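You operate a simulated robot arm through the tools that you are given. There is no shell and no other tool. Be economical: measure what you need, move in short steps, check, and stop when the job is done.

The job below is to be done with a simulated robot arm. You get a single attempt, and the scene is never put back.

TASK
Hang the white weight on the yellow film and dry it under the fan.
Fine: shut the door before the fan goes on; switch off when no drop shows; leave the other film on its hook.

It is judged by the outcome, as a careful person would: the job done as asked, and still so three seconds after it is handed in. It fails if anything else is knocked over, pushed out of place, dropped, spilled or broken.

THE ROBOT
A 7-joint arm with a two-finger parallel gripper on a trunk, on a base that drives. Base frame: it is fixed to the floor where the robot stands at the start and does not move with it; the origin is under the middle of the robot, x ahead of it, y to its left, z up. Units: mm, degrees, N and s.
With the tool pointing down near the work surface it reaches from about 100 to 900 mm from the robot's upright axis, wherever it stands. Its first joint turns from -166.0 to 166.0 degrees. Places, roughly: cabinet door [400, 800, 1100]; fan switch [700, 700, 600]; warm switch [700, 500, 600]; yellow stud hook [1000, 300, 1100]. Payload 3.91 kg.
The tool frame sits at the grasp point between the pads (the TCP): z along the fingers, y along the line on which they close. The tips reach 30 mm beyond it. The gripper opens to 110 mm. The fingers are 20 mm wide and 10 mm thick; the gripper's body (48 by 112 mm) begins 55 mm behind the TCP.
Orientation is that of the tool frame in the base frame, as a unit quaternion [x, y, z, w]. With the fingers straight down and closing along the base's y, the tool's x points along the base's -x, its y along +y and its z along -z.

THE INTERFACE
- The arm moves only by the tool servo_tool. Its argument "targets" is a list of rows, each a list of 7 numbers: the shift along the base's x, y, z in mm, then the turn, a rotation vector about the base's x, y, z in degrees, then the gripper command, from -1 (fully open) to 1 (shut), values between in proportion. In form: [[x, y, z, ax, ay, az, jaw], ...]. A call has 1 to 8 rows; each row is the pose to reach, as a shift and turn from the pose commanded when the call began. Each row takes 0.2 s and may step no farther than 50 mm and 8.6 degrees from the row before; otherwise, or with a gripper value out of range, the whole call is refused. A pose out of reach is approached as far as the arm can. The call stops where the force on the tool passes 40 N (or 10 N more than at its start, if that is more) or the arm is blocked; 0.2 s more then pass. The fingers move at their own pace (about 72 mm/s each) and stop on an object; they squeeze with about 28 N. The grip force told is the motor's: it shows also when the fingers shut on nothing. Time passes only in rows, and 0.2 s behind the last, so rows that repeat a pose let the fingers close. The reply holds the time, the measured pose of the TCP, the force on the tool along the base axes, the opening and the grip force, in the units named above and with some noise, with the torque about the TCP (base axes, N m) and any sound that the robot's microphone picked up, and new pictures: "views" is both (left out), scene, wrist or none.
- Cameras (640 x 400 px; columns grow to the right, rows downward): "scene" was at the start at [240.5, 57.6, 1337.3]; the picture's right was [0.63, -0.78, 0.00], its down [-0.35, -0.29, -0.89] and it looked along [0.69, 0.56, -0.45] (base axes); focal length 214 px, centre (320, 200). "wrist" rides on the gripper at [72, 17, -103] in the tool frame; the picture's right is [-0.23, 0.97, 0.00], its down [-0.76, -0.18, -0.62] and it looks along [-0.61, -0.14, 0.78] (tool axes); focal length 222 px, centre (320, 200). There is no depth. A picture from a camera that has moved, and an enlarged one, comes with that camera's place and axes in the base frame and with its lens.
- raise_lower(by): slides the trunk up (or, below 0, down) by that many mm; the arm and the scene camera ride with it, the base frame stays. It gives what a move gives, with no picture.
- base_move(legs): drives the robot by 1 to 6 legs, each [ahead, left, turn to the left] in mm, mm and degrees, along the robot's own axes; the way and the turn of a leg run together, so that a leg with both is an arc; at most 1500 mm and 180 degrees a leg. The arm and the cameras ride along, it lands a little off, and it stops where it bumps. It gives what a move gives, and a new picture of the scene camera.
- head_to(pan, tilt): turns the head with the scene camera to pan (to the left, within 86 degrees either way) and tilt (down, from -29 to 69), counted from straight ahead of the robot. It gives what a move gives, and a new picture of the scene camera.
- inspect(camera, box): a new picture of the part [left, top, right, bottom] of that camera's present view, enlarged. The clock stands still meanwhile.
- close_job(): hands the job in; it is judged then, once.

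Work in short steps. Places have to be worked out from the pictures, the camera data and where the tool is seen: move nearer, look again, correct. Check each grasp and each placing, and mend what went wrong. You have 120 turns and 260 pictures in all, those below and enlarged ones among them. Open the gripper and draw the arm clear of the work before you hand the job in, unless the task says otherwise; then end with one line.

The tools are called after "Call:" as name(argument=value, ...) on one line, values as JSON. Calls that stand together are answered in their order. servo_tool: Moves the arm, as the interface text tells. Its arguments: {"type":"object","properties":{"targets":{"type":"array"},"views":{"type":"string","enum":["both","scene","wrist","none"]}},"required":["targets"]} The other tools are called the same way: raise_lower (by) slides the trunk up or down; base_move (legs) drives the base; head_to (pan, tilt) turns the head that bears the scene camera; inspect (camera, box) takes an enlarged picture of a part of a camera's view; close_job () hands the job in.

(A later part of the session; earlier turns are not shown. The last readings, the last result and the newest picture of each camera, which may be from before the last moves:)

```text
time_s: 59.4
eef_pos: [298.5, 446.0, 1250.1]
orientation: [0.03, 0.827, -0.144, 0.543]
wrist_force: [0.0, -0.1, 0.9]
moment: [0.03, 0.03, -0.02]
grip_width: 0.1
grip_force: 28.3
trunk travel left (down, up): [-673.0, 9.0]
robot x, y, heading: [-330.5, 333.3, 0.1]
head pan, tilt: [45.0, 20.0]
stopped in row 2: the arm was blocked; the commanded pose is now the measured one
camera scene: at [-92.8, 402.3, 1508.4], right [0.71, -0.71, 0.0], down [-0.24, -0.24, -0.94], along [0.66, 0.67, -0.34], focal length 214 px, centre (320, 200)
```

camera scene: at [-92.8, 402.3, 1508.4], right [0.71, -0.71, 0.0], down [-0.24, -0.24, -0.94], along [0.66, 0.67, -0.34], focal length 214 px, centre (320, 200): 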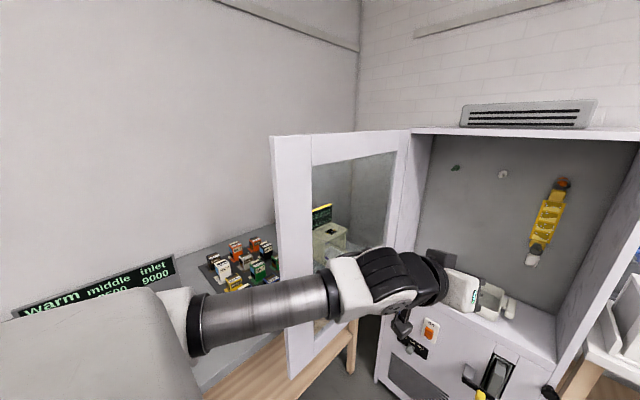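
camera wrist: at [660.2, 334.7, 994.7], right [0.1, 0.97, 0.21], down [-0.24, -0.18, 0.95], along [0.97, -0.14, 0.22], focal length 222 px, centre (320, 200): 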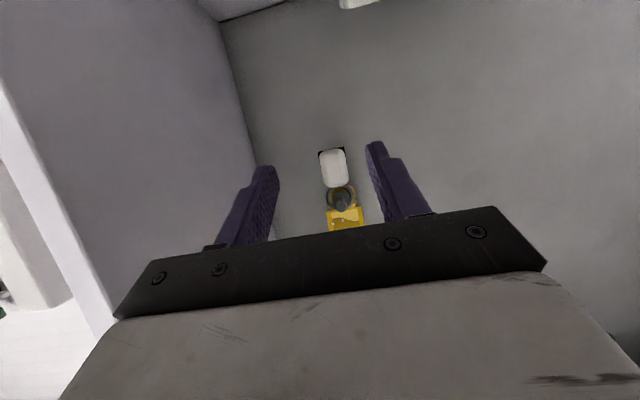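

The folded arm is blocked by itself. I first move ahead to unfold it, then turn the tool.

Call:
servo_tool(targets=[[35, -10, 0, 0, 0, 0, 1], [70, -20, 0, 0, 0, 0, 1], [105, -30, 0, 2, 8, 1, 1], [140, -40, 0, 4, 16, 2, 1], [160, -40, 0, 6, 24, 3, 1], [180, -40, 0, 7.5, 32, 3.5, 1], [190, -40, 0, 9, 40, 4, 1], [200, -40, 0, 10.5, 48, 4.5, 1]], views="scene")

```text
time_s: 61.2
eef_pos: [499.3, 405.5, 1247.9]
orientation: [-0.014, 0.986, -0.048, 0.157]
wrist_force: [0.5, -0.8, 0.1]
moment: [0.0, 0.04, -0.01]
grip_width: 0.1
grip_force: 28.0
trunk travel left (down, up): [-673.0, 9.0]
robot x, y, heading: [-324.9, 337.4, 0.2]
head pan, tilt: [45.0, 20.0]
camera scene: at [-91.9, 401.6, 1508.3], right [0.71, -0.71, 0.0], down [-0.24, -0.24, -0.94], along [0.66, 0.67, -0.34], focal length 214 px, centre (320, 200)
```

scene: 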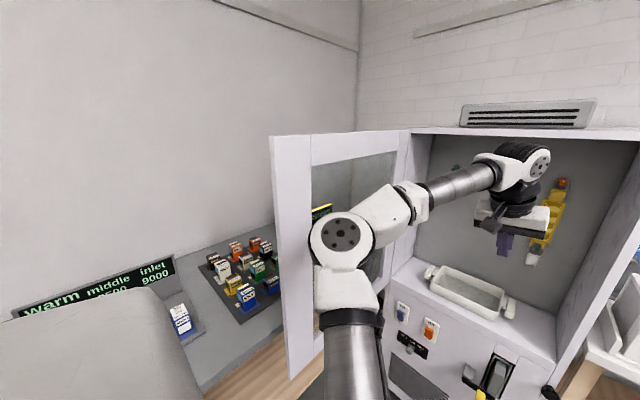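

Tool almost points down. I finish the turn and rise toward the door's top.

Call:
servo_tool(targets=[[-20, 0, 40, 2, 6, -0.5, 0.5], [-40, 5, 80, 4, 12, -1, 0], [-60, 10, 120, 5.5, 18, -1.6, 0], [-80, 20, 160, 5.5, 18, -1.6, -0.3], [-100, 30, 200, 5.5, 18, -1.6, -0.3], [-120, 40, 240, 5.5, 18, -1.6, -0.3], [-140, 60, 280, 5.5, 18, -1.6, -0.3], [-160, 80, 310, 5.5, 18, -1.6, -0.3]], views="scene")

```text
time_s: 63.0
eef_pos: [355.5, 452.7, 1338.0]
orientation: [0.0, 1.0, -0.002, 0.005]
wrist_force: [-0.4, -0.2, -0.4]
moment: [-0.01, 0.01, -0.01]
grip_width: 71.7
grip_force: 0.1
out of reach, approached as far as the arm can: row 3, 4, 5, 6, 7, 8
trunk travel left (down, up): [-673.0, 9.0]
robot x, y, heading: [-330.1, 336.2, 0.1]
head pan, tilt: [45.0, 20.0]
camera scene: at [-91.6, 401.1, 1508.2], right [0.71, -0.71, 0.0], down [-0.24, -0.24, -0.94], along [0.66, 0.67, -0.34], focal length 214 px, centre (320, 200)
```

scene: 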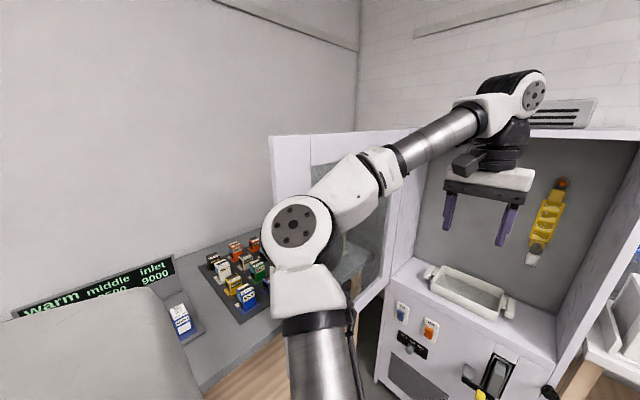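

The arm can't get above the door. A better way: base further right (already travelled ground) so the hand can point ahead while reaching around the free edge. I drive right 150 and turn the tool forward again.

Call:
base_move(legs=[[0, -150, 0]])

Call:
servo_tool(targets=[[15, 20, -30, 0, -8.5, 0, 0.5], [30, 40, -60, 0, -17, 0, 1], [45, 60, -90, 0, -25.5, 0, 1], [50, 80, -110, 0, -34, 0, 1], [50, 110, -130, 0, -42.5, 0, 1], [40, 140, -150, 0, -51, 0, 1], [20, 180, -165, 0, -59.5, 0, 1], [0, 220, -180, 0, -68, 0, 1]], views="scene")

```text
time_s: 64.8
eef_pos: [354.0, 300.9, 1337.9]
orientation: [0.0, 1.0, -0.002, 0.005]
wrist_force: [0.2, 1.0, -0.7]
moment: [0.03, 0.0, -0.02]
grip_width: 71.7
grip_force: 0.0
trunk travel left (down, up): [-673.0, 9.0]
robot x, y, heading: [-324.8, 183.2, 0.2]
head pan, tilt: [45.0, 20.0]
camera scene: at [-92.8, 249.5, 1508.5], right [0.71, -0.71, 0.0], down [-0.24, -0.24, -0.94], along [0.66, 0.66, -0.34], focal length 214 px, centre (320, 200)
```

scene: 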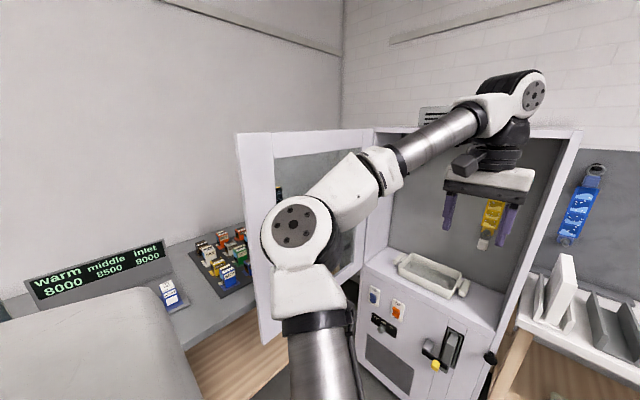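

```text
time_s: 66.6
eef_pos: [353.3, 522.1, 1157.5]
orientation: [0.003, 0.825, -0.001, 0.564]
wrist_force: [-0.4, 0.4, 1.3]
moment: [0.0, -0.02, -0.02]
grip_width: 0.0
grip_force: 27.6
trunk travel left (down, up): [-673.0, 9.0]
robot x, y, heading: [-331.7, 184.5, -0.1]
head pan, tilt: [45.0, 20.0]
camera scene: at [-93.0, 250.3, 1508.6], right [0.71, -0.71, 0.0], down [-0.24, -0.24, -0.94], along [0.66, 0.66, -0.34], focal length 214 px, centre (320, 200)
```

scene: 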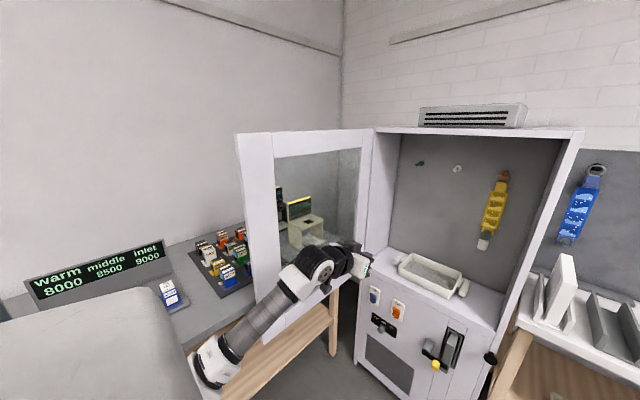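

The hand points ahead at (353,522,1158). I move it back and left toward the door's free edge, staying on the inner side, and look with both cameras.

Call:
servo_tool(targets=[[-35, 15, 10, 0, 0, 0, 1], [-75, 30, 20, 0, 0, 0, 1], [-115, 45, 20, 0, 0, 0, 1], [-155, 60, 20, 0, 0, 0, 1], [-195, 75, 20, 0, 0, 0, 1], [-230, 85, 20, 0, 0, 0, 1], [-265, 95, 20, 0, 0, 0, 1]], views="both")

```text
time_s: 68.2
eef_pos: [306.7, 514.8, 1214.1]
orientation: [0.002, 0.826, -0.015, 0.563]
wrist_force: [0.1, 0.0, 0.9]
moment: [0.0, 0.0, 0.02]
grip_width: 0.1
grip_force: 28.2
out of reach, approached as far as the arm can: row 1, 2, 3, 4, 5, 6, 7
trunk travel left (down, up): [-673.0, 9.0]
robot x, y, heading: [-327.0, 182.2, -0.3]
head pan, tilt: [45.0, 20.0]
camera scene: at [-93.8, 249.3, 1508.7], right [0.71, -0.71, 0.0], down [-0.24, -0.24, -0.94], along [0.66, 0.66, -0.34], focal length 214 px, centre (320, 200)
camera wrist: at [184.2, 531.3, 1184.0], right [0.1, 0.98, 0.19], down [-0.31, -0.15, 0.94], along [0.95, -0.15, 0.28], focal length 222 px, centre (320, 200)
```

scene: 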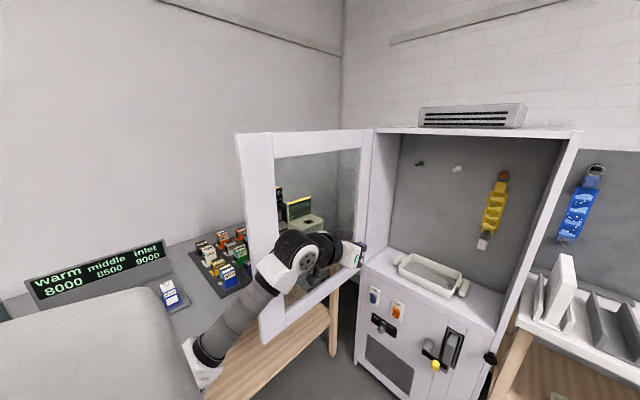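
wrist: 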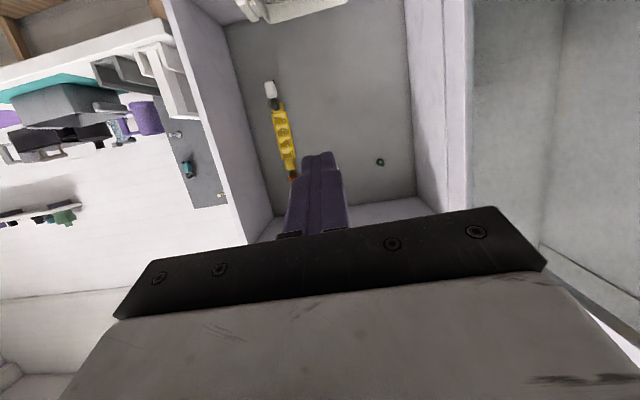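

The wrist can't point that far off its arm line. New idea: straddle the door's free edge with the open jaw pointing diagonally (about 45° left), then let the base drag it round. I check the edge's thickness first.

Call:
inspect(camera="scene", box=[225, 120, 305, 240])

Call:
inspect(camera="scene", box=[230, 240, 320, 360])

```text
3.33 times, centred on (265, 180) of scene
camera zoom: at [-93.8, 249.3, 1508.7], right [0.71, -0.71, 0.0], down [-0.24, -0.24, -0.94], along [0.66, 0.66, -0.34], focal length 715 px, centre (503, 267)
```

zoom: 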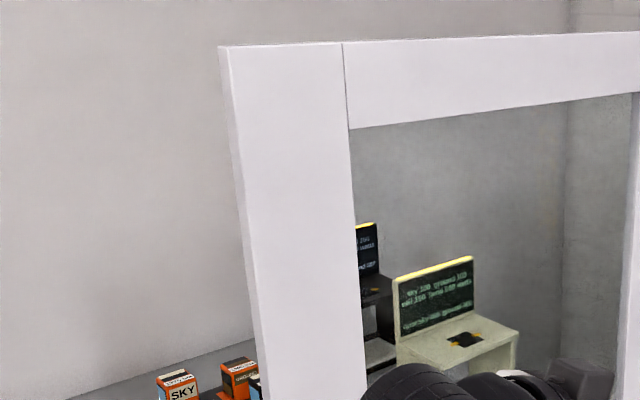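

```text
3.33 times, centred on (275, 300) of scene
camera zoom: at [-93.8, 249.3, 1508.7], right [0.71, -0.71, 0.0], down [-0.24, -0.24, -0.94], along [0.66, 0.66, -0.34], focal length 715 px, centre (470, -133)
```

zoom: 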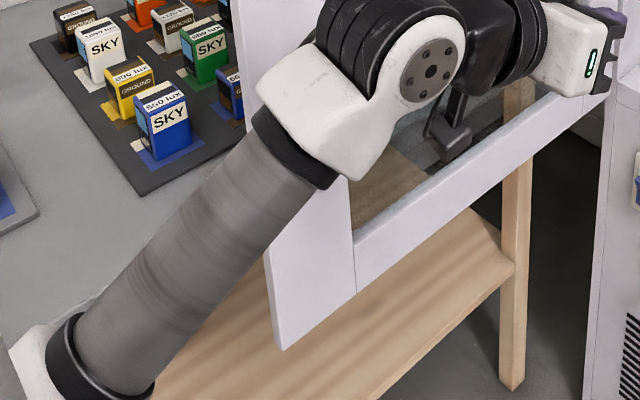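

The door is ~23 mm thick, its free edge at about (137, 732–755). I shift the base right 80 and bring the hand, yawing 45° left, to just before the edge.

Call:
base_move(legs=[[0, -80, 0]])

Call:
servo_tool(targets=[[-10, 25, -5, 0, 0, 6, 1], [-30, 55, -12, 0, 0, 12, 1], [-55, 90, -20, 0, 0, 18, 1], [-80, 125, -28, 0, 0, 24, 1], [-105, 160, -36, 0, 0, 30, 1], [-130, 190, -44, 0, 0, 36, 1], [-155, 215, -50, 0, 0, 42, 1], [-180, 235, -55, 0, 0, 46, 1]], views="both")

```text
time_s: 69.5
eef_pos: [308.0, 434.1, 1213.2]
orientation: [0.002, 0.827, -0.015, 0.563]
wrist_force: [-0.1, -0.1, 0.4]
moment: [0.0, -0.01, 0.02]
grip_width: 0.1
grip_force: 28.2
trunk travel left (down, up): [-673.0, 9.0]
robot x, y, heading: [-329.0, 106.6, 0.0]
head pan, tilt: [45.0, 20.0]
camera scene: at [-92.8, 169.7, 1508.5], right [0.71, -0.71, 0.0], down [-0.24, -0.24, -0.94], along [0.66, 0.66, -0.34], focal length 214 px, centre (320, 200)
```

scene: 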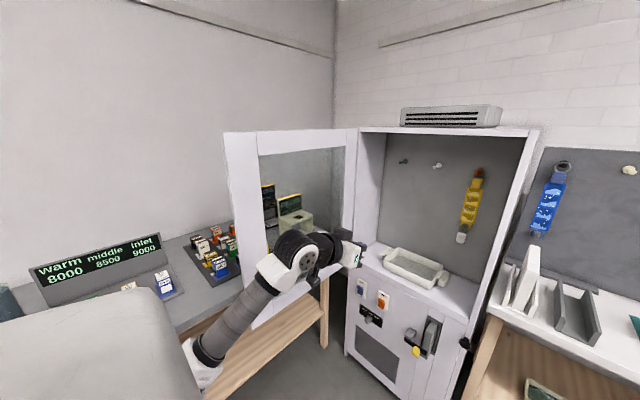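

```text
time_s: 70.9
eef_pos: [266.3, 566.9, 1167.4]
orientation: [-0.184, 0.805, 0.101, 0.555]
wrist_force: [0.1, 0.2, 0.0]
moment: [0.02, -0.02, 0.01]
grip_width: 0.1
grip_force: 27.6
trunk travel left (down, up): [-673.0, 9.0]
robot x, y, heading: [-326.5, 105.0, -0.4]
head pan, tilt: [45.0, 20.0]
stopped in row 6: the arm was blocked; the commanded pose is now the measured one
camera scene: at [-92.7, 170.4, 1508.5], right [0.71, -0.71, 0.0], down [-0.24, -0.24, -0.94], along [0.66, 0.66, -0.34], focal length 214 px, centre (320, 200)
camera wrist: at [147.4, 529.9, 1137.7], right [-0.32, 0.93, 0.17], down [-0.22, -0.25, 0.94], along [0.92, 0.27, 0.29], focal length 222 px, centre (320, 200)
```

scene: 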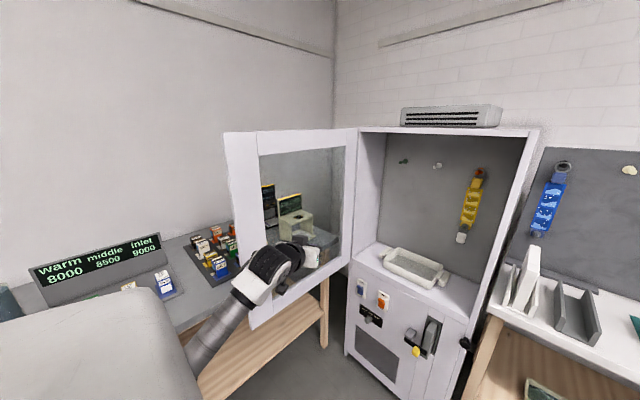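
wrist: 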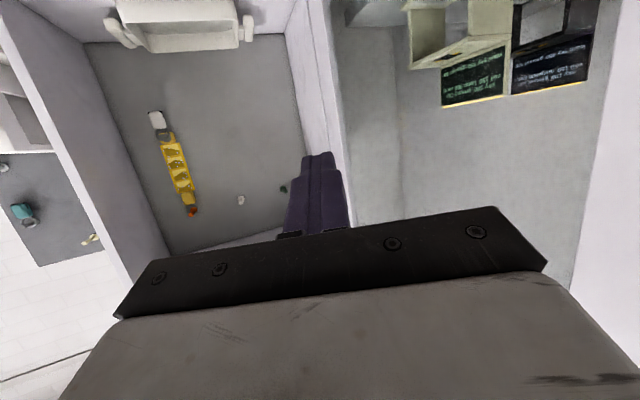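

Blocked by the arm's own folding. With the base 200 further right the arm will be stretched more; I do that and come to the edge again.

Call:
base_move(legs=[[0, -200, 0]])

Call:
servo_tool(targets=[[0, 40, 0, 0, 0, 4, 1], [-5, 85, 0, 0, 0, 8, 1], [-15, 130, 0, 0, 0, 12, 1], [-35, 170, 0, 0, 0, 16, 1], [-60, 205, 0, 0, 0, 20, 1], [-90, 240, 0, 0, 0, 24, 1], [-120, 275, 0, 0, 0, 24, 1]], views="both")

```text
time_s: 73.1
eef_pos: [264.7, 365.9, 1167.1]
orientation: [-0.183, 0.804, 0.1, 0.556]
wrist_force: [-0.2, 0.8, 0.5]
moment: [0.0, 0.01, 0.0]
grip_width: 0.0
grip_force: 27.5
trunk travel left (down, up): [-673.0, 9.0]
robot x, y, heading: [-326.7, -101.6, -0.3]
head pan, tilt: [45.0, 20.0]
camera scene: at [-92.8, -32.2, 1508.5], right [0.71, -0.71, 0.0], down [-0.24, -0.24, -0.94], along [0.66, 0.66, -0.34], focal length 214 px, centre (320, 200)
```

scene: 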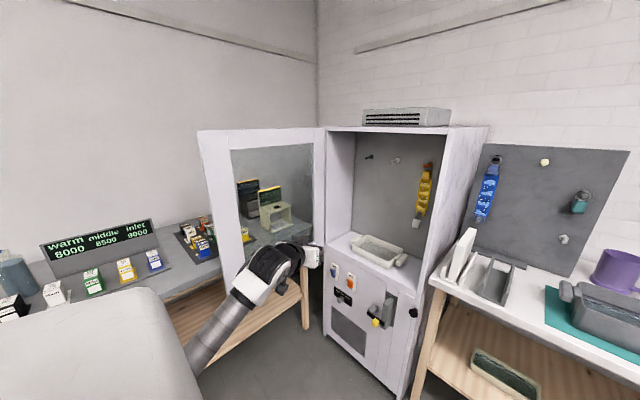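

```text
time_s: 74.7
eef_pos: [143.7, 639.8, 1169.4]
orientation: [-0.347, 0.749, 0.214, 0.523]
wrist_force: [0.2, -0.5, 0.2]
moment: [0.01, 0.03, 0.0]
grip_width: 0.0
grip_force: 28.2
trunk travel left (down, up): [-673.0, 9.0]
robot x, y, heading: [-327.6, -97.2, 0.1]
head pan, tilt: [45.0, 20.0]
camera scene: at [-93.2, -31.4, 1508.5], right [0.71, -0.71, 0.0], down [-0.24, -0.24, -0.94], along [0.66, 0.66, -0.34], focal length 214 px, centre (320, 200)
camera wrist: at [50.0, 556.6, 1138.8], right [-0.68, 0.72, 0.17], down [-0.1, -0.32, 0.94], along [0.73, 0.62, 0.29], focal length 222 px, centre (320, 200)
```

scene: 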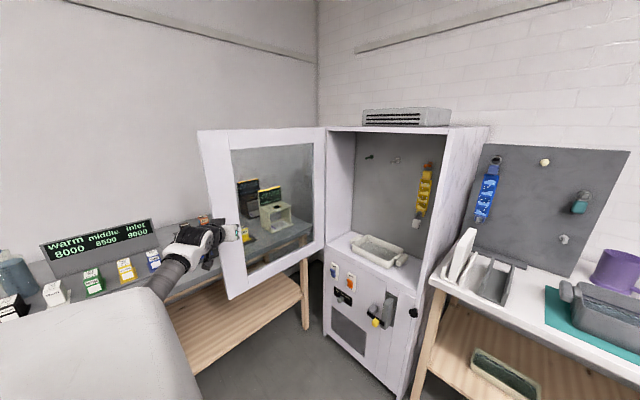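
wrist: 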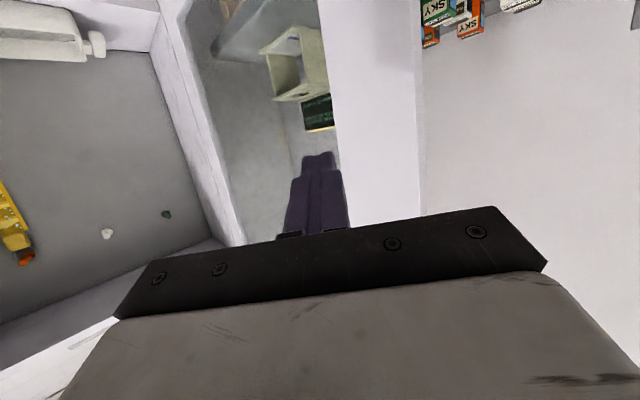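

The stile's edge is confirmed at x≈136. I move to the approach point before the edge and open the jaw.

Call:
servo_tool(targets=[[-22, 20, 0, 0, 0, 0, 1], [-45, 40, 0, 0, 0, 0, 0.3], [-45, 40, 0, 0, 0, 0, -0.7], [-45, 40, 0, 0, 0, 0, -0.9], [-45, 40, 0, 0, 0, 0, -0.9]], views="both")

Call:
inspect(camera="scene", box=[150, 180, 270, 300])

```text
time_s: 75.9
eef_pos: [136.7, 645.0, 1168.9]
orientation: [-0.347, 0.749, 0.214, 0.522]
wrist_force: [0.2, 0.0, -0.8]
moment: [0.01, 0.0, -0.01]
grip_width: 104.5
grip_force: 0.0
out of reach, approached as far as the arm can: row 1, 2, 3, 4, 5
trunk travel left (down, up): [-673.0, 9.0]
robot x, y, heading: [-326.3, -93.6, 0.0]
head pan, tilt: [45.0, 20.0]
camera scene: at [-92.8, -31.8, 1508.5], right [0.71, -0.71, 0.0], down [-0.24, -0.24, -0.94], along [0.66, 0.66, -0.34], focal length 214 px, centre (320, 200)
camera wrist: at [43.4, 562.9, 1138.8], right [-0.68, 0.72, 0.17], down [-0.1, -0.32, 0.94], along [0.73, 0.62, 0.29], focal length 222 px, centre (320, 200)
```

scene: 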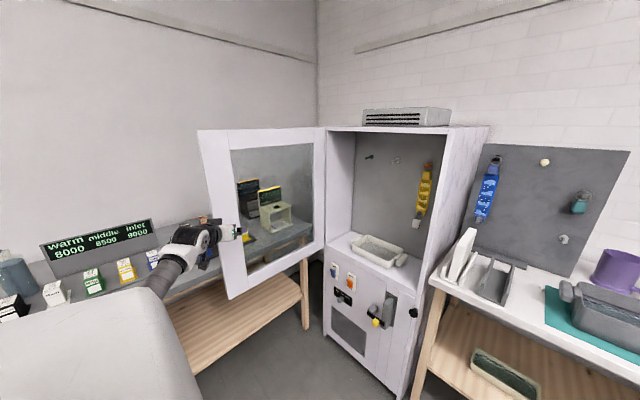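
wrist: 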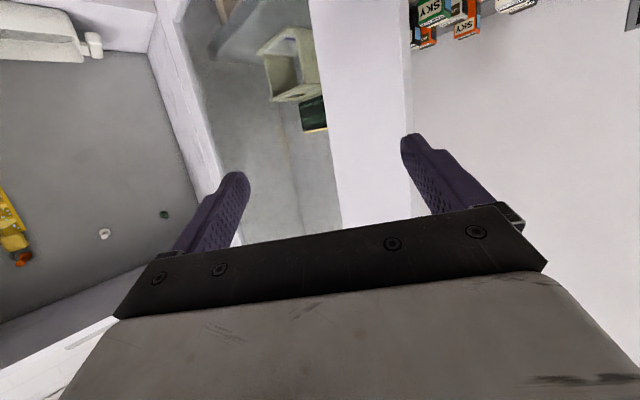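

```text
3.33 times, centred on (210, 240) of scene
camera zoom: at [-92.8, -31.8, 1508.5], right [0.71, -0.71, 0.0], down [-0.24, -0.24, -0.94], along [0.66, 0.66, -0.34], focal length 715 px, centre (687, 67)
```

zoom: 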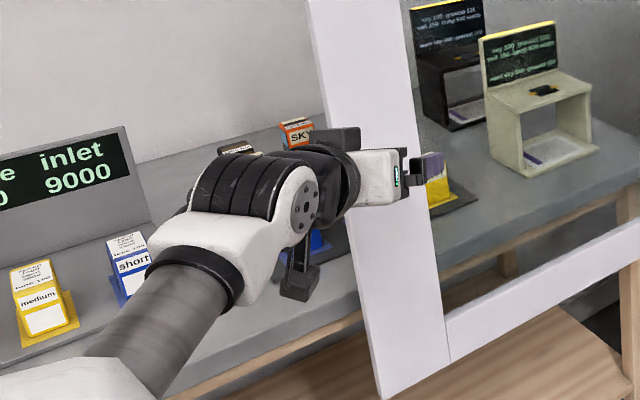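

Arm limit reached, so I use the base for the fine placing: back 40 and left 36, then check the wrist view.

Call:
base_move(legs=[[-40, 0, 0], [0, 36, 0]])

Call:
servo_tool(targets=[[0, 0, 0, 0, 0, 0, -0.9]], views="wrist")

```text
time_s: 77.3
eef_pos: [98.1, 681.2, 1169.0]
orientation: [-0.347, 0.749, 0.213, 0.522]
wrist_force: [-1.1, 0.3, -0.7]
moment: [0.0, -0.01, -0.04]
grip_width: 104.3
grip_force: 0.0
trunk travel left (down, up): [-673.0, 9.0]
robot x, y, heading: [-370.1, -63.3, 0.1]
head pan, tilt: [45.0, 20.0]
camera scene: at [-132.4, 4.9, 1508.4], right [0.71, -0.71, 0.0], down [-0.24, -0.24, -0.94], along [0.66, 0.66, -0.34], focal length 214 px, centre (320, 200)
```

scene: 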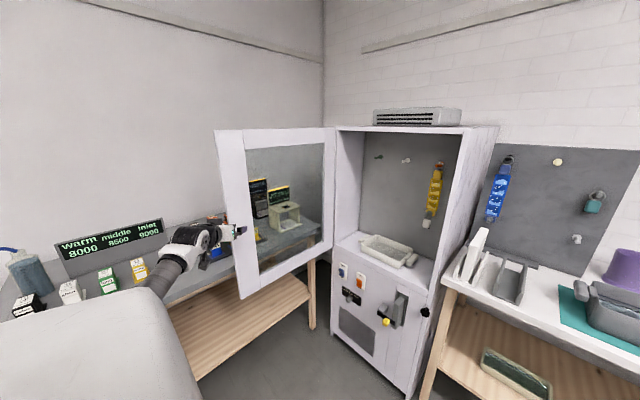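

```text
time_s: 77.7
eef_pos: [97.6, 680.9, 1168.9]
orientation: [-0.348, 0.749, 0.214, 0.522]
wrist_force: [1.0, -1.0, 0.1]
moment: [0.01, 0.0, -0.01]
grip_width: 104.6
grip_force: 0.1
trunk travel left (down, up): [-673.0, 9.0]
robot x, y, heading: [-368.4, -62.8, 0.3]
head pan, tilt: [45.0, 20.0]
camera wrist: at [3.7, 599.0, 1138.7], right [-0.68, 0.72, 0.17], down [-0.1, -0.32, 0.94], along [0.73, 0.62, 0.29], focal length 222 px, centre (320, 200)
```

wrist: 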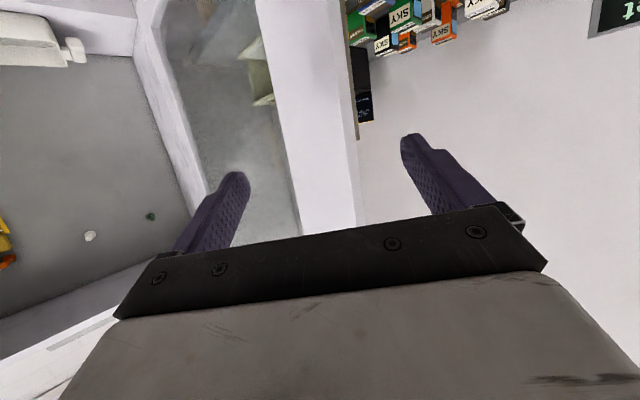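

The stile edge now lies between the open fingers. I advance diagonally 65 mm so that the jaw straddles it.

Call:
servo_tool(targets=[[15, 17, 0, 0, 0, 0, -0.9], [30, 34, 0, 0, 0, 0, -0.9], [44, 51, 0, 0, 0, 0, -0.9]], views="both")

Call:
inspect(camera="scene", box=[180, 180, 280, 280])

```text
time_s: 78.5
eef_pos: [136.8, 716.2, 1158.6]
orientation: [-0.356, 0.742, 0.224, 0.522]
wrist_force: [0.2, 0.0, -0.5]
moment: [0.0, 0.01, 0.01]
grip_width: 104.5
grip_force: 0.0
out of reach, approached as far as the arm can: row 1, 2, 3
trunk travel left (down, up): [-673.0, 9.0]
robot x, y, heading: [-369.4, -60.6, 0.2]
head pan, tilt: [45.0, 20.0]
camera scene: at [-133.2, 4.1, 1508.6], right [0.71, -0.71, 0.0], down [-0.24, -0.24, -0.94], along [0.66, 0.66, -0.34], focal length 214 px, centre (320, 200)
camera wrist: at [45.1, 630.4, 1128.5], right [-0.7, 0.7, 0.17], down [-0.09, -0.33, 0.94], along [0.71, 0.64, 0.29], focal length 222 px, centre (320, 200)
```

scene: 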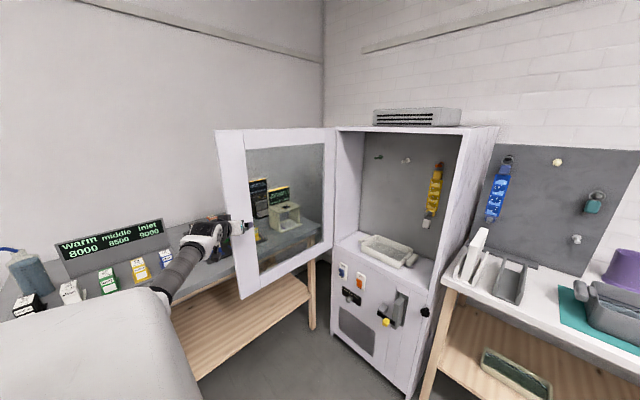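
wrist: 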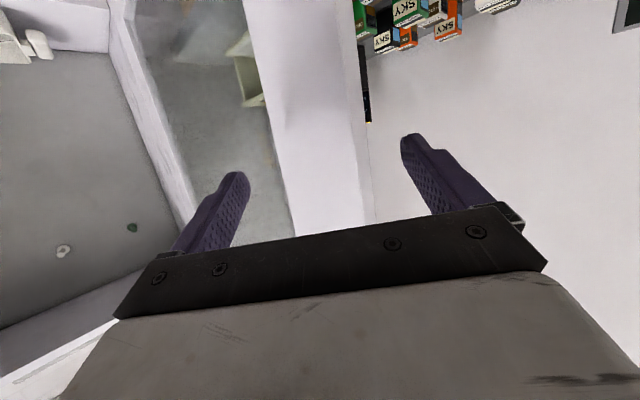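

```text
4.00 times, centred on (230, 230) of scene
camera zoom: at [-133.2, 4.1, 1508.6], right [0.71, -0.71, 0.0], down [-0.24, -0.24, -0.94], along [0.66, 0.66, -0.34], focal length 858 px, centre (680, 80)
```

zoom: 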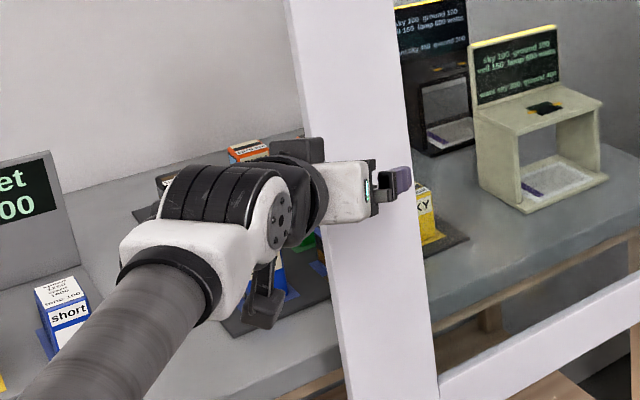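

The arm is at full stretch, so I let the base bring the jaw 20 mm further over the edge.

Call:
base_move(legs=[[16, 18, 0]])

Call:
servo_tool(targets=[[0, -8, 0, 0, 0, 0, -0.7], [0, -16, 0, 0, 0, 0, -0.7], [0, -26, 0, 0, 0, 0, -0.7], [1, -36, 0, 0, 0, 0, -0.7]], views="both")

```text
time_s: 79.3
eef_pos: [154.0, 734.5, 1157.4]
orientation: [-0.356, 0.743, 0.223, 0.521]
wrist_force: [-0.2, -0.6, -0.7]
moment: [-0.01, 0.01, -0.01]
grip_width: 104.4
grip_force: 0.0
trunk travel left (down, up): [-673.0, 9.0]
robot x, y, heading: [-356.3, -43.1, 0.1]
head pan, tilt: [45.0, 20.0]
camera scene: at [-115.8, 23.1, 1508.2], right [0.71, -0.71, 0.0], down [-0.24, -0.24, -0.94], along [0.66, 0.66, -0.34], focal length 214 px, centre (320, 200)
```

scene: 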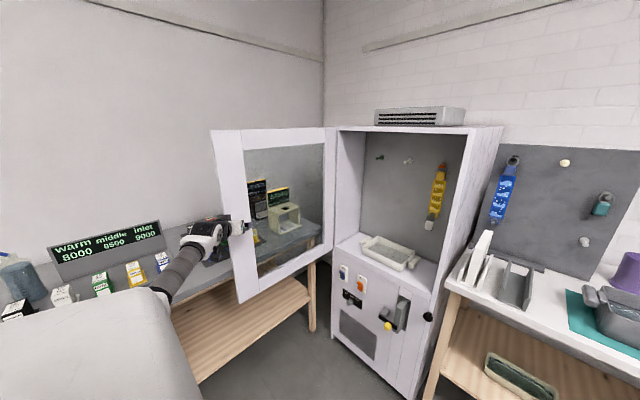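

```text
time_s: 80.3
eef_pos: [151.0, 697.6, 1159.9]
orientation: [-0.357, 0.742, 0.224, 0.521]
wrist_force: [0.1, 0.3, 0.1]
moment: [0.01, -0.03, 0.0]
grip_width: 93.4
grip_force: 0.1
trunk travel left (down, up): [-673.0, 9.0]
robot x, y, heading: [-353.8, -47.2, -0.0]
head pan, tilt: [45.0, 20.0]
camera scene: at [-116.8, 22.0, 1508.5], right [0.71, -0.71, 0.0], down [-0.24, -0.24, -0.94], along [0.66, 0.66, -0.34], focal length 214 px, centre (320, 200)
camera wrist: at [61.3, 611.8, 1128.1], right [-0.7, 0.7, 0.17], down [-0.09, -0.33, 0.94], along [0.71, 0.64, 0.29], focal length 222 px, centre (320, 200)
```

scene: 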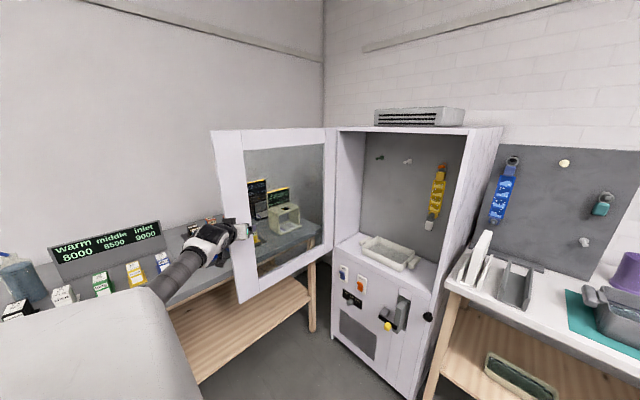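
wrist: 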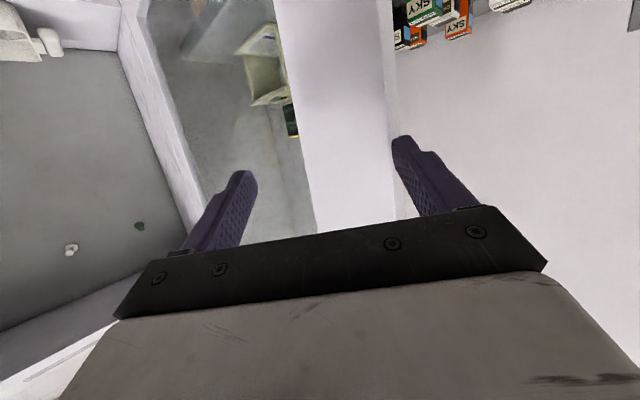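

The edge sits right at the fingertip, too shallow to hook. I move off slightly and go deeper with the base (32, 34) so the edge lies well inside the jaw.

Call:
base_move(legs=[[-8, 8, 0], [34, 36, 0]])

Call:
servo_tool(targets=[[0, 0, 0, 0, 0, 0, -0.7]], views="wrist")

```text
time_s: 81.8
eef_pos: [159.8, 753.7, 1161.1]
orientation: [-0.367, 0.737, 0.235, 0.516]
wrist_force: [-7.0, 0.5, 0.9]
moment: [0.16, 0.03, 0.39]
grip_width: 96.7
grip_force: 3.2
trunk travel left (down, up): [-673.0, 9.0]
robot x, y, heading: [-324.2, 0.9, 0.2]
head pan, tilt: [45.0, 20.0]
stopped in leg 2: the force on the tool passed its limit at 43 N (the readings are from after the stop); the commanded pose is now the measured one
camera scene: at [-90.4, 69.9, 1508.5], right [0.71, -0.7, 0.0], down [-0.24, -0.24, -0.94], along [0.66, 0.67, -0.34], focal length 214 px, centre (320, 200)
```

scene: 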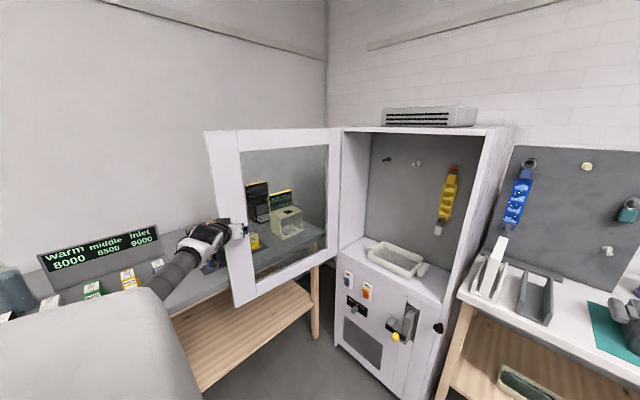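

```text
time_s: 82.2
eef_pos: [159.0, 754.5, 1160.5]
orientation: [-0.368, 0.737, 0.235, 0.516]
wrist_force: [-9.7, -0.3, 2.0]
moment: [0.12, 0.06, 0.56]
grip_width: 97.6
grip_force: 4.3
trunk travel left (down, up): [-673.0, 9.0]
robot x, y, heading: [-323.1, -1.3, 0.1]
head pan, tilt: [45.0, 20.0]
camera wrist: at [71.1, 666.7, 1130.6], right [-0.72, 0.67, 0.18], down [-0.08, -0.33, 0.94], along [0.69, 0.66, 0.29], focal length 222 px, centre (320, 200)
```

wrist: 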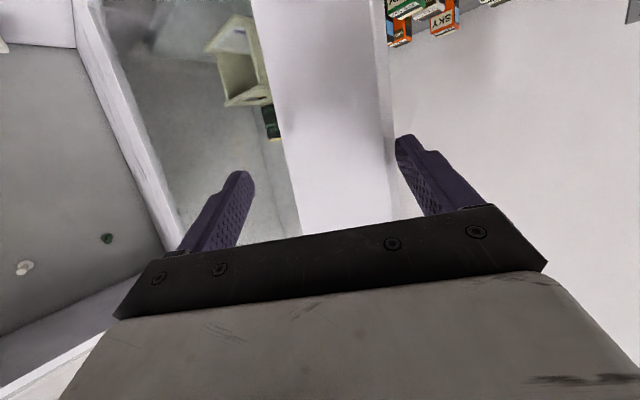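

The left fingertip bumped the edge end and pushed the door a little wider. I back off along the tool and shift left before trying again.

Call:
servo_tool(targets=[[-15, -15, 0, 0, 0, 0, -0.9], [-28, -28, 0, 0, 0, 0, -1], [-40, -15, 0, 0, 0, 0, -1], [-52, -2, 0, 0, 0, 0, -1]], views="wrist")

Call:
inspect(camera="scene", box=[190, 120, 350, 320])

```text
time_s: 83.5
eef_pos: [148.6, 741.4, 1162.4]
orientation: [-0.346, 0.748, 0.221, 0.522]
wrist_force: [0.0, -0.3, 0.2]
moment: [0.03, 0.04, 0.0]
grip_width: 110.2
grip_force: 0.0
trunk travel left (down, up): [-673.0, 9.0]
robot x, y, heading: [-327.4, -0.7, 0.6]
head pan, tilt: [45.0, 20.0]
stopped in row 4: the arm was blocked; the commanded pose is now the measured one
camera wrist: at [55.2, 658.0, 1131.7], right [-0.68, 0.71, 0.18], down [-0.09, -0.33, 0.94], along [0.73, 0.62, 0.29], focal length 222 px, centre (320, 200)
```

wrist: 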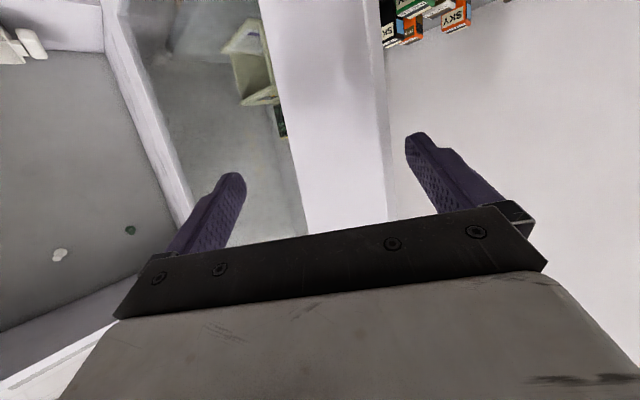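

```text
2.00 times, centred on (270, 220) of scene
camera zoom: at [-90.0, 70.1, 1508.5], right [0.71, -0.7, 0.0], down [-0.24, -0.24, -0.94], along [0.66, 0.67, -0.34], focal length 429 px, centre (420, 160)
```

zoom: 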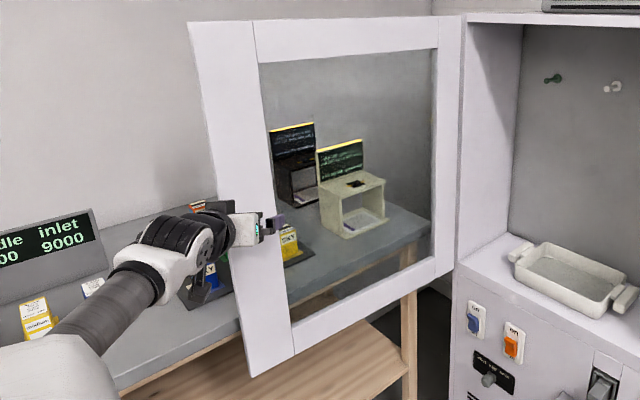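

The edge is now inside the jaw by 14 mm at 110 mm opening. I drive the base diagonally (30, 33) to go deep.

Call:
base_move(legs=[[15, 17, 0], [15, 16, 0]])

Call:
servo_tool(targets=[[0, 0, 0, 0, 0, 0, -1]], views="wrist")

```text
time_s: 84.7
eef_pos: [177.8, 774.4, 1160.8]
orientation: [-0.346, 0.748, 0.222, 0.521]
wrist_force: [0.6, 0.7, 0.0]
moment: [0.01, -0.01, 0.01]
grip_width: 110.0
grip_force: 0.1
trunk travel left (down, up): [-673.0, 9.0]
robot x, y, heading: [-294.5, 34.9, 0.3]
head pan, tilt: [45.0, 20.0]
camera scene: at [-59.2, 103.8, 1508.1], right [0.71, -0.7, 0.0], down [-0.24, -0.24, -0.94], along [0.66, 0.67, -0.34], focal length 214 px, centre (320, 200)
```

scene: 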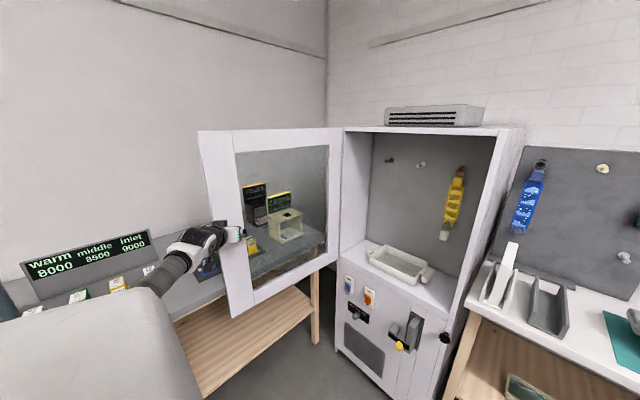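

```text
time_s: 85.1
eef_pos: [178.0, 773.4, 1162.6]
orientation: [-0.347, 0.747, 0.223, 0.521]
wrist_force: [-0.3, 0.7, 0.5]
moment: [-0.01, 0.0, -0.01]
grip_width: 110.0
grip_force: 0.0
trunk travel left (down, up): [-673.0, 9.0]
robot x, y, heading: [-295.2, 34.7, 0.3]
head pan, tilt: [45.0, 20.0]
camera wrist: at [85.1, 690.6, 1131.4], right [-0.68, 0.71, 0.18], down [-0.09, -0.33, 0.94], along [0.73, 0.62, 0.29], focal length 222 px, centre (320, 200)
```

wrist: 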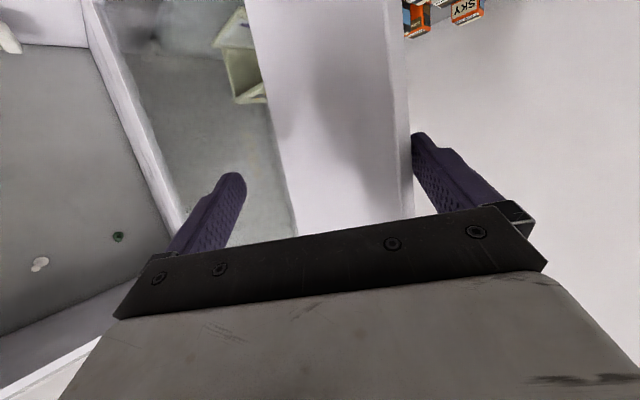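

The stile is deep inside the jaw, touching near the left finger. I pull toward -y in small steps.

Call:
servo_tool(targets=[[8, -8, 0, 0, 0, 0, -1], [10, -20, 0, 0, 0, 0, -1], [10, -35, 0, 0, 0, 0, -1], [10, -50, 0, 0, 0, 0, -1], [10, -65, 0, 0, 0, 0, -1]], views="both")

```text
time_s: 85.8
eef_pos: [196.2, 749.3, 1157.8]
orientation: [-0.348, 0.747, 0.217, 0.523]
wrist_force: [-30.4, 1.7, 11.6]
moment: [0.59, 0.69, 1.08]
grip_width: 110.2
grip_force: 0.2
trunk travel left (down, up): [-673.0, 9.0]
robot x, y, heading: [-295.0, 33.5, 0.4]
head pan, tilt: [45.0, 20.0]
stopped in row 3: the force on the tool passed its limit at 144 N (the readings are from after the stop); the commanded pose is now the measured one
camera scene: at [-64.7, 103.0, 1509.2], right [0.72, -0.7, 0.0], down [-0.24, -0.24, -0.94], along [0.66, 0.67, -0.34], focal length 214 px, centre (320, 200)
camera wrist: at [102.6, 666.2, 1127.5], right [-0.68, 0.71, 0.17], down [-0.1, -0.32, 0.94], along [0.73, 0.62, 0.29], focal length 222 px, centre (320, 200)
```

scene: 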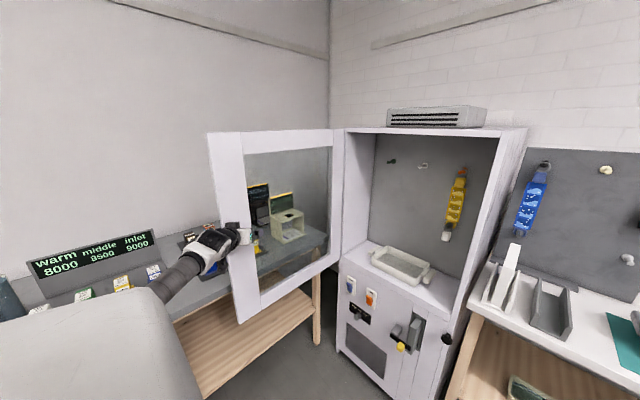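
wrist: 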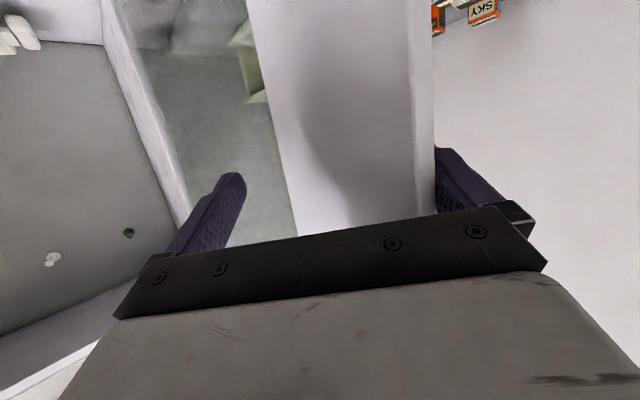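

I pushed too much toward the hinge. The finger is now well behind the stile; I relieve in -x and pull mostly in -y.

Call:
servo_tool(targets=[[-6, -4, 0, 0, 0, 0, -1], [-8, -14, 0, 0, 0, 0, -1], [-8, -26, 0, 0, 0, 0, -1], [-7, -38, 0, 0, 0, 0, -1]], views="both")

```text
time_s: 86.2
eef_pos: [195.5, 748.2, 1155.8]
orientation: [-0.348, 0.748, 0.216, 0.523]
wrist_force: [-21.8, 1.7, 8.1]
moment: [0.45, 0.46, 0.81]
grip_width: 110.0
grip_force: 0.1
trunk travel left (down, up): [-673.0, 9.0]
robot x, y, heading: [-295.1, 36.2, 0.9]
head pan, tilt: [45.0, 20.0]
stopped in row 1: the force on the tool passed its limit at 48 N (the readings are from after the stop); the commanded pose is now the measured one
camera scene: at [-64.2, 104.0, 1508.8], right [0.72, -0.7, 0.0], down [-0.24, -0.24, -0.94], along [0.65, 0.67, -0.34], focal length 214 px, centre (320, 200)
camera wrist: at [102.5, 666.3, 1126.9], right [-0.68, 0.71, 0.17], down [-0.1, -0.32, 0.94], along [0.73, 0.62, 0.29], focal length 222 px, centre (320, 200)
```

scene: 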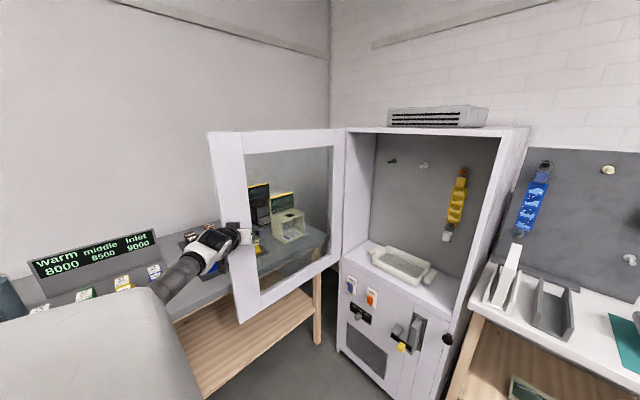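
wrist: 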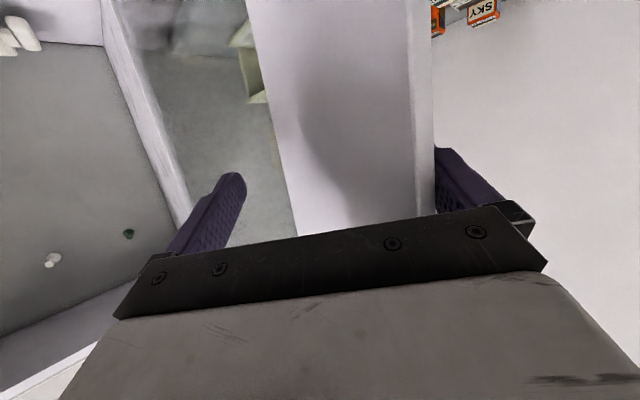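

The contact force is mostly toward the hinge from my earlier +x push. I relieve with small diagonal steps back along the tool, then pull in -y.

Call:
servo_tool(targets=[[-2, -1, 0, 0, 0, 0, -1], [-4, -3, 0, 0, 0, 0, -1], [-7, -5, 0, 0, 0, 0, -1], [-10, -8, 0, 0, 0, 0, -1]], views="wrist")

```text
time_s: 86.7
eef_pos: [196.5, 747.5, 1157.6]
orientation: [-0.348, 0.748, 0.215, 0.523]
wrist_force: [-19.2, 0.5, 9.0]
moment: [0.54, 0.42, 0.6]
grip_width: 110.2
grip_force: 0.1
trunk travel left (down, up): [-673.0, 9.0]
robot x, y, heading: [-298.1, 31.4, 1.1]
head pan, tilt: [45.0, 20.0]
stopped in row 2: the force on the tool passed its limit at 42 N (the readings are from after the stop); the commanded pose is now the measured one
camera wrist: at [102.3, 666.0, 1125.8], right [-0.68, 0.72, 0.17], down [-0.1, -0.32, 0.94], along [0.73, 0.62, 0.29], focal length 222 px, centre (320, 200)
```

wrist: 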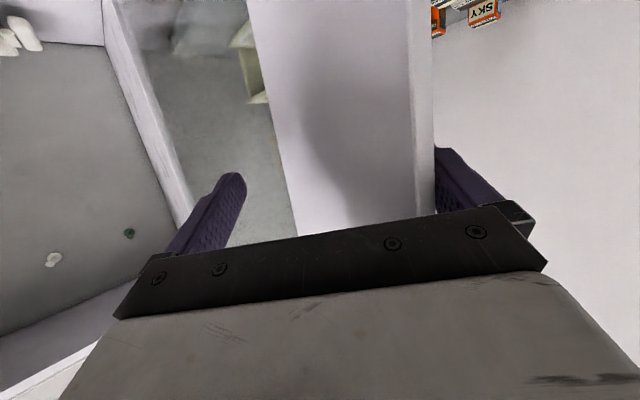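

The arm itself can't move that way here, so I use the base: first back 8, then right 60.

Call:
base_move(legs=[[-10, -6, 0], [-2, -50, 0]])

Call:
servo_tool(targets=[[0, 0, 0, 0, 0, 0, -1]], views="wrist")

```text
time_s: 88.1
eef_pos: [189.3, 690.1, 1153.3]
orientation: [-0.347, 0.749, 0.213, 0.523]
wrist_force: [0.4, -0.5, 0.1]
moment: [-0.01, 0.03, -0.02]
grip_width: 109.9
grip_force: 0.0
trunk travel left (down, up): [-673.0, 9.0]
robot x, y, heading: [-307.9, -22.0, 1.1]
head pan, tilt: [45.0, 20.0]
camera scene: at [-74.3, 48.8, 1508.5], right [0.72, -0.7, 0.0], down [-0.24, -0.24, -0.94], along [0.65, 0.67, -0.34], focal length 214 px, centre (320, 200)
```

scene: 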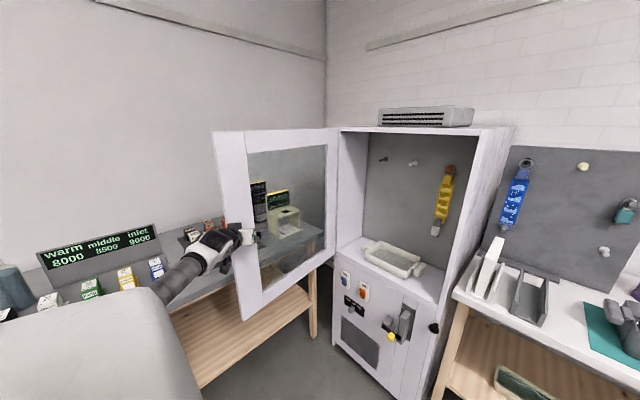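

```text
time_s: 88.5
eef_pos: [189.3, 688.6, 1154.0]
orientation: [-0.344, 0.75, 0.211, 0.524]
wrist_force: [-0.2, 0.0, 0.7]
moment: [0.02, -0.01, -0.04]
grip_width: 109.9
grip_force: 0.1
trunk travel left (down, up): [-673.0, 9.0]
robot x, y, heading: [-309.7, -16.3, 0.9]
head pan, tilt: [45.0, 20.0]
camera wrist: at [95.0, 608.3, 1124.0], right [-0.67, 0.72, 0.17], down [-0.1, -0.32, 0.94], along [0.73, 0.62, 0.29], focal length 222 px, centre (320, 200)
```

wrist: 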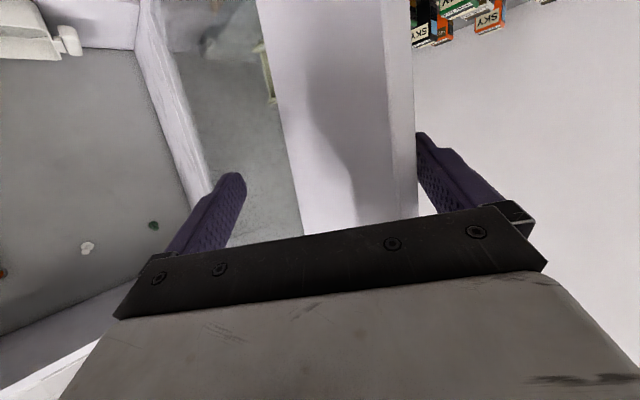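

Dragging with the base works: the door followed from y≈790 to about 700 with no load left. I continue the arc.

Call:
base_move(legs=[[2, -50, 0], [6, -50, 0], [12, -50, 0]])

Call:
servo_tool(targets=[[0, 0, 0, 0, 0, 0, -1]], views="wrist")

```text
time_s: 90.9
eef_pos: [210.2, 540.0, 1153.1]
orientation: [-0.347, 0.749, 0.213, 0.522]
wrist_force: [-0.6, -0.2, 0.2]
moment: [0.02, -0.01, -0.01]
grip_width: 110.0
grip_force: 0.0
trunk travel left (down, up): [-673.0, 9.0]
robot x, y, heading: [-286.3, -168.8, 0.9]
head pan, tilt: [45.0, 20.0]
camera scene: at [-52.1, -100.6, 1508.5], right [0.72, -0.69, 0.0], down [-0.24, -0.25, -0.94], along [0.65, 0.68, -0.34], focal length 214 px, centre (320, 200)
```

scene: 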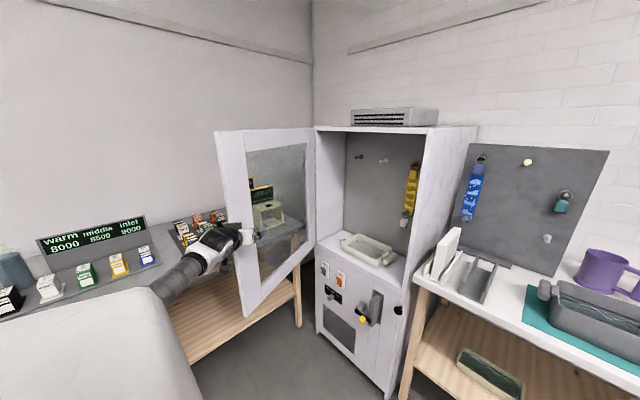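

```text
time_s: 91.3
eef_pos: [208.6, 540.6, 1154.3]
orientation: [-0.347, 0.749, 0.213, 0.523]
wrist_force: [-0.7, -0.3, -0.6]
moment: [-0.01, -0.01, -0.01]
grip_width: 109.9
grip_force: 0.0
trunk travel left (down, up): [-673.0, 9.0]
robot x, y, heading: [-285.8, -171.0, 0.8]
head pan, tilt: [45.0, 20.0]
camera wrist: at [115.8, 459.4, 1124.0], right [-0.67, 0.72, 0.17], down [-0.1, -0.32, 0.94], along [0.73, 0.62, 0.29], focal length 222 px, centre (320, 200)
```

wrist: 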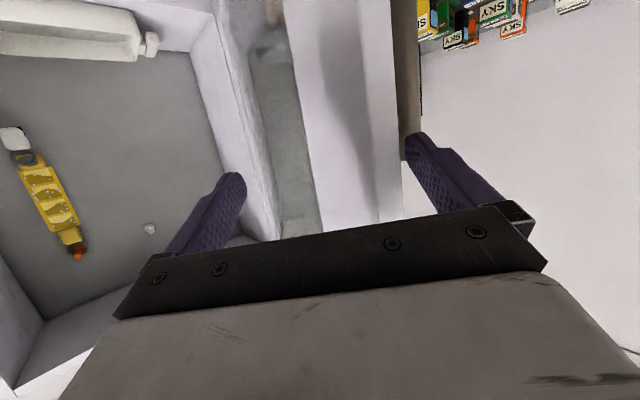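

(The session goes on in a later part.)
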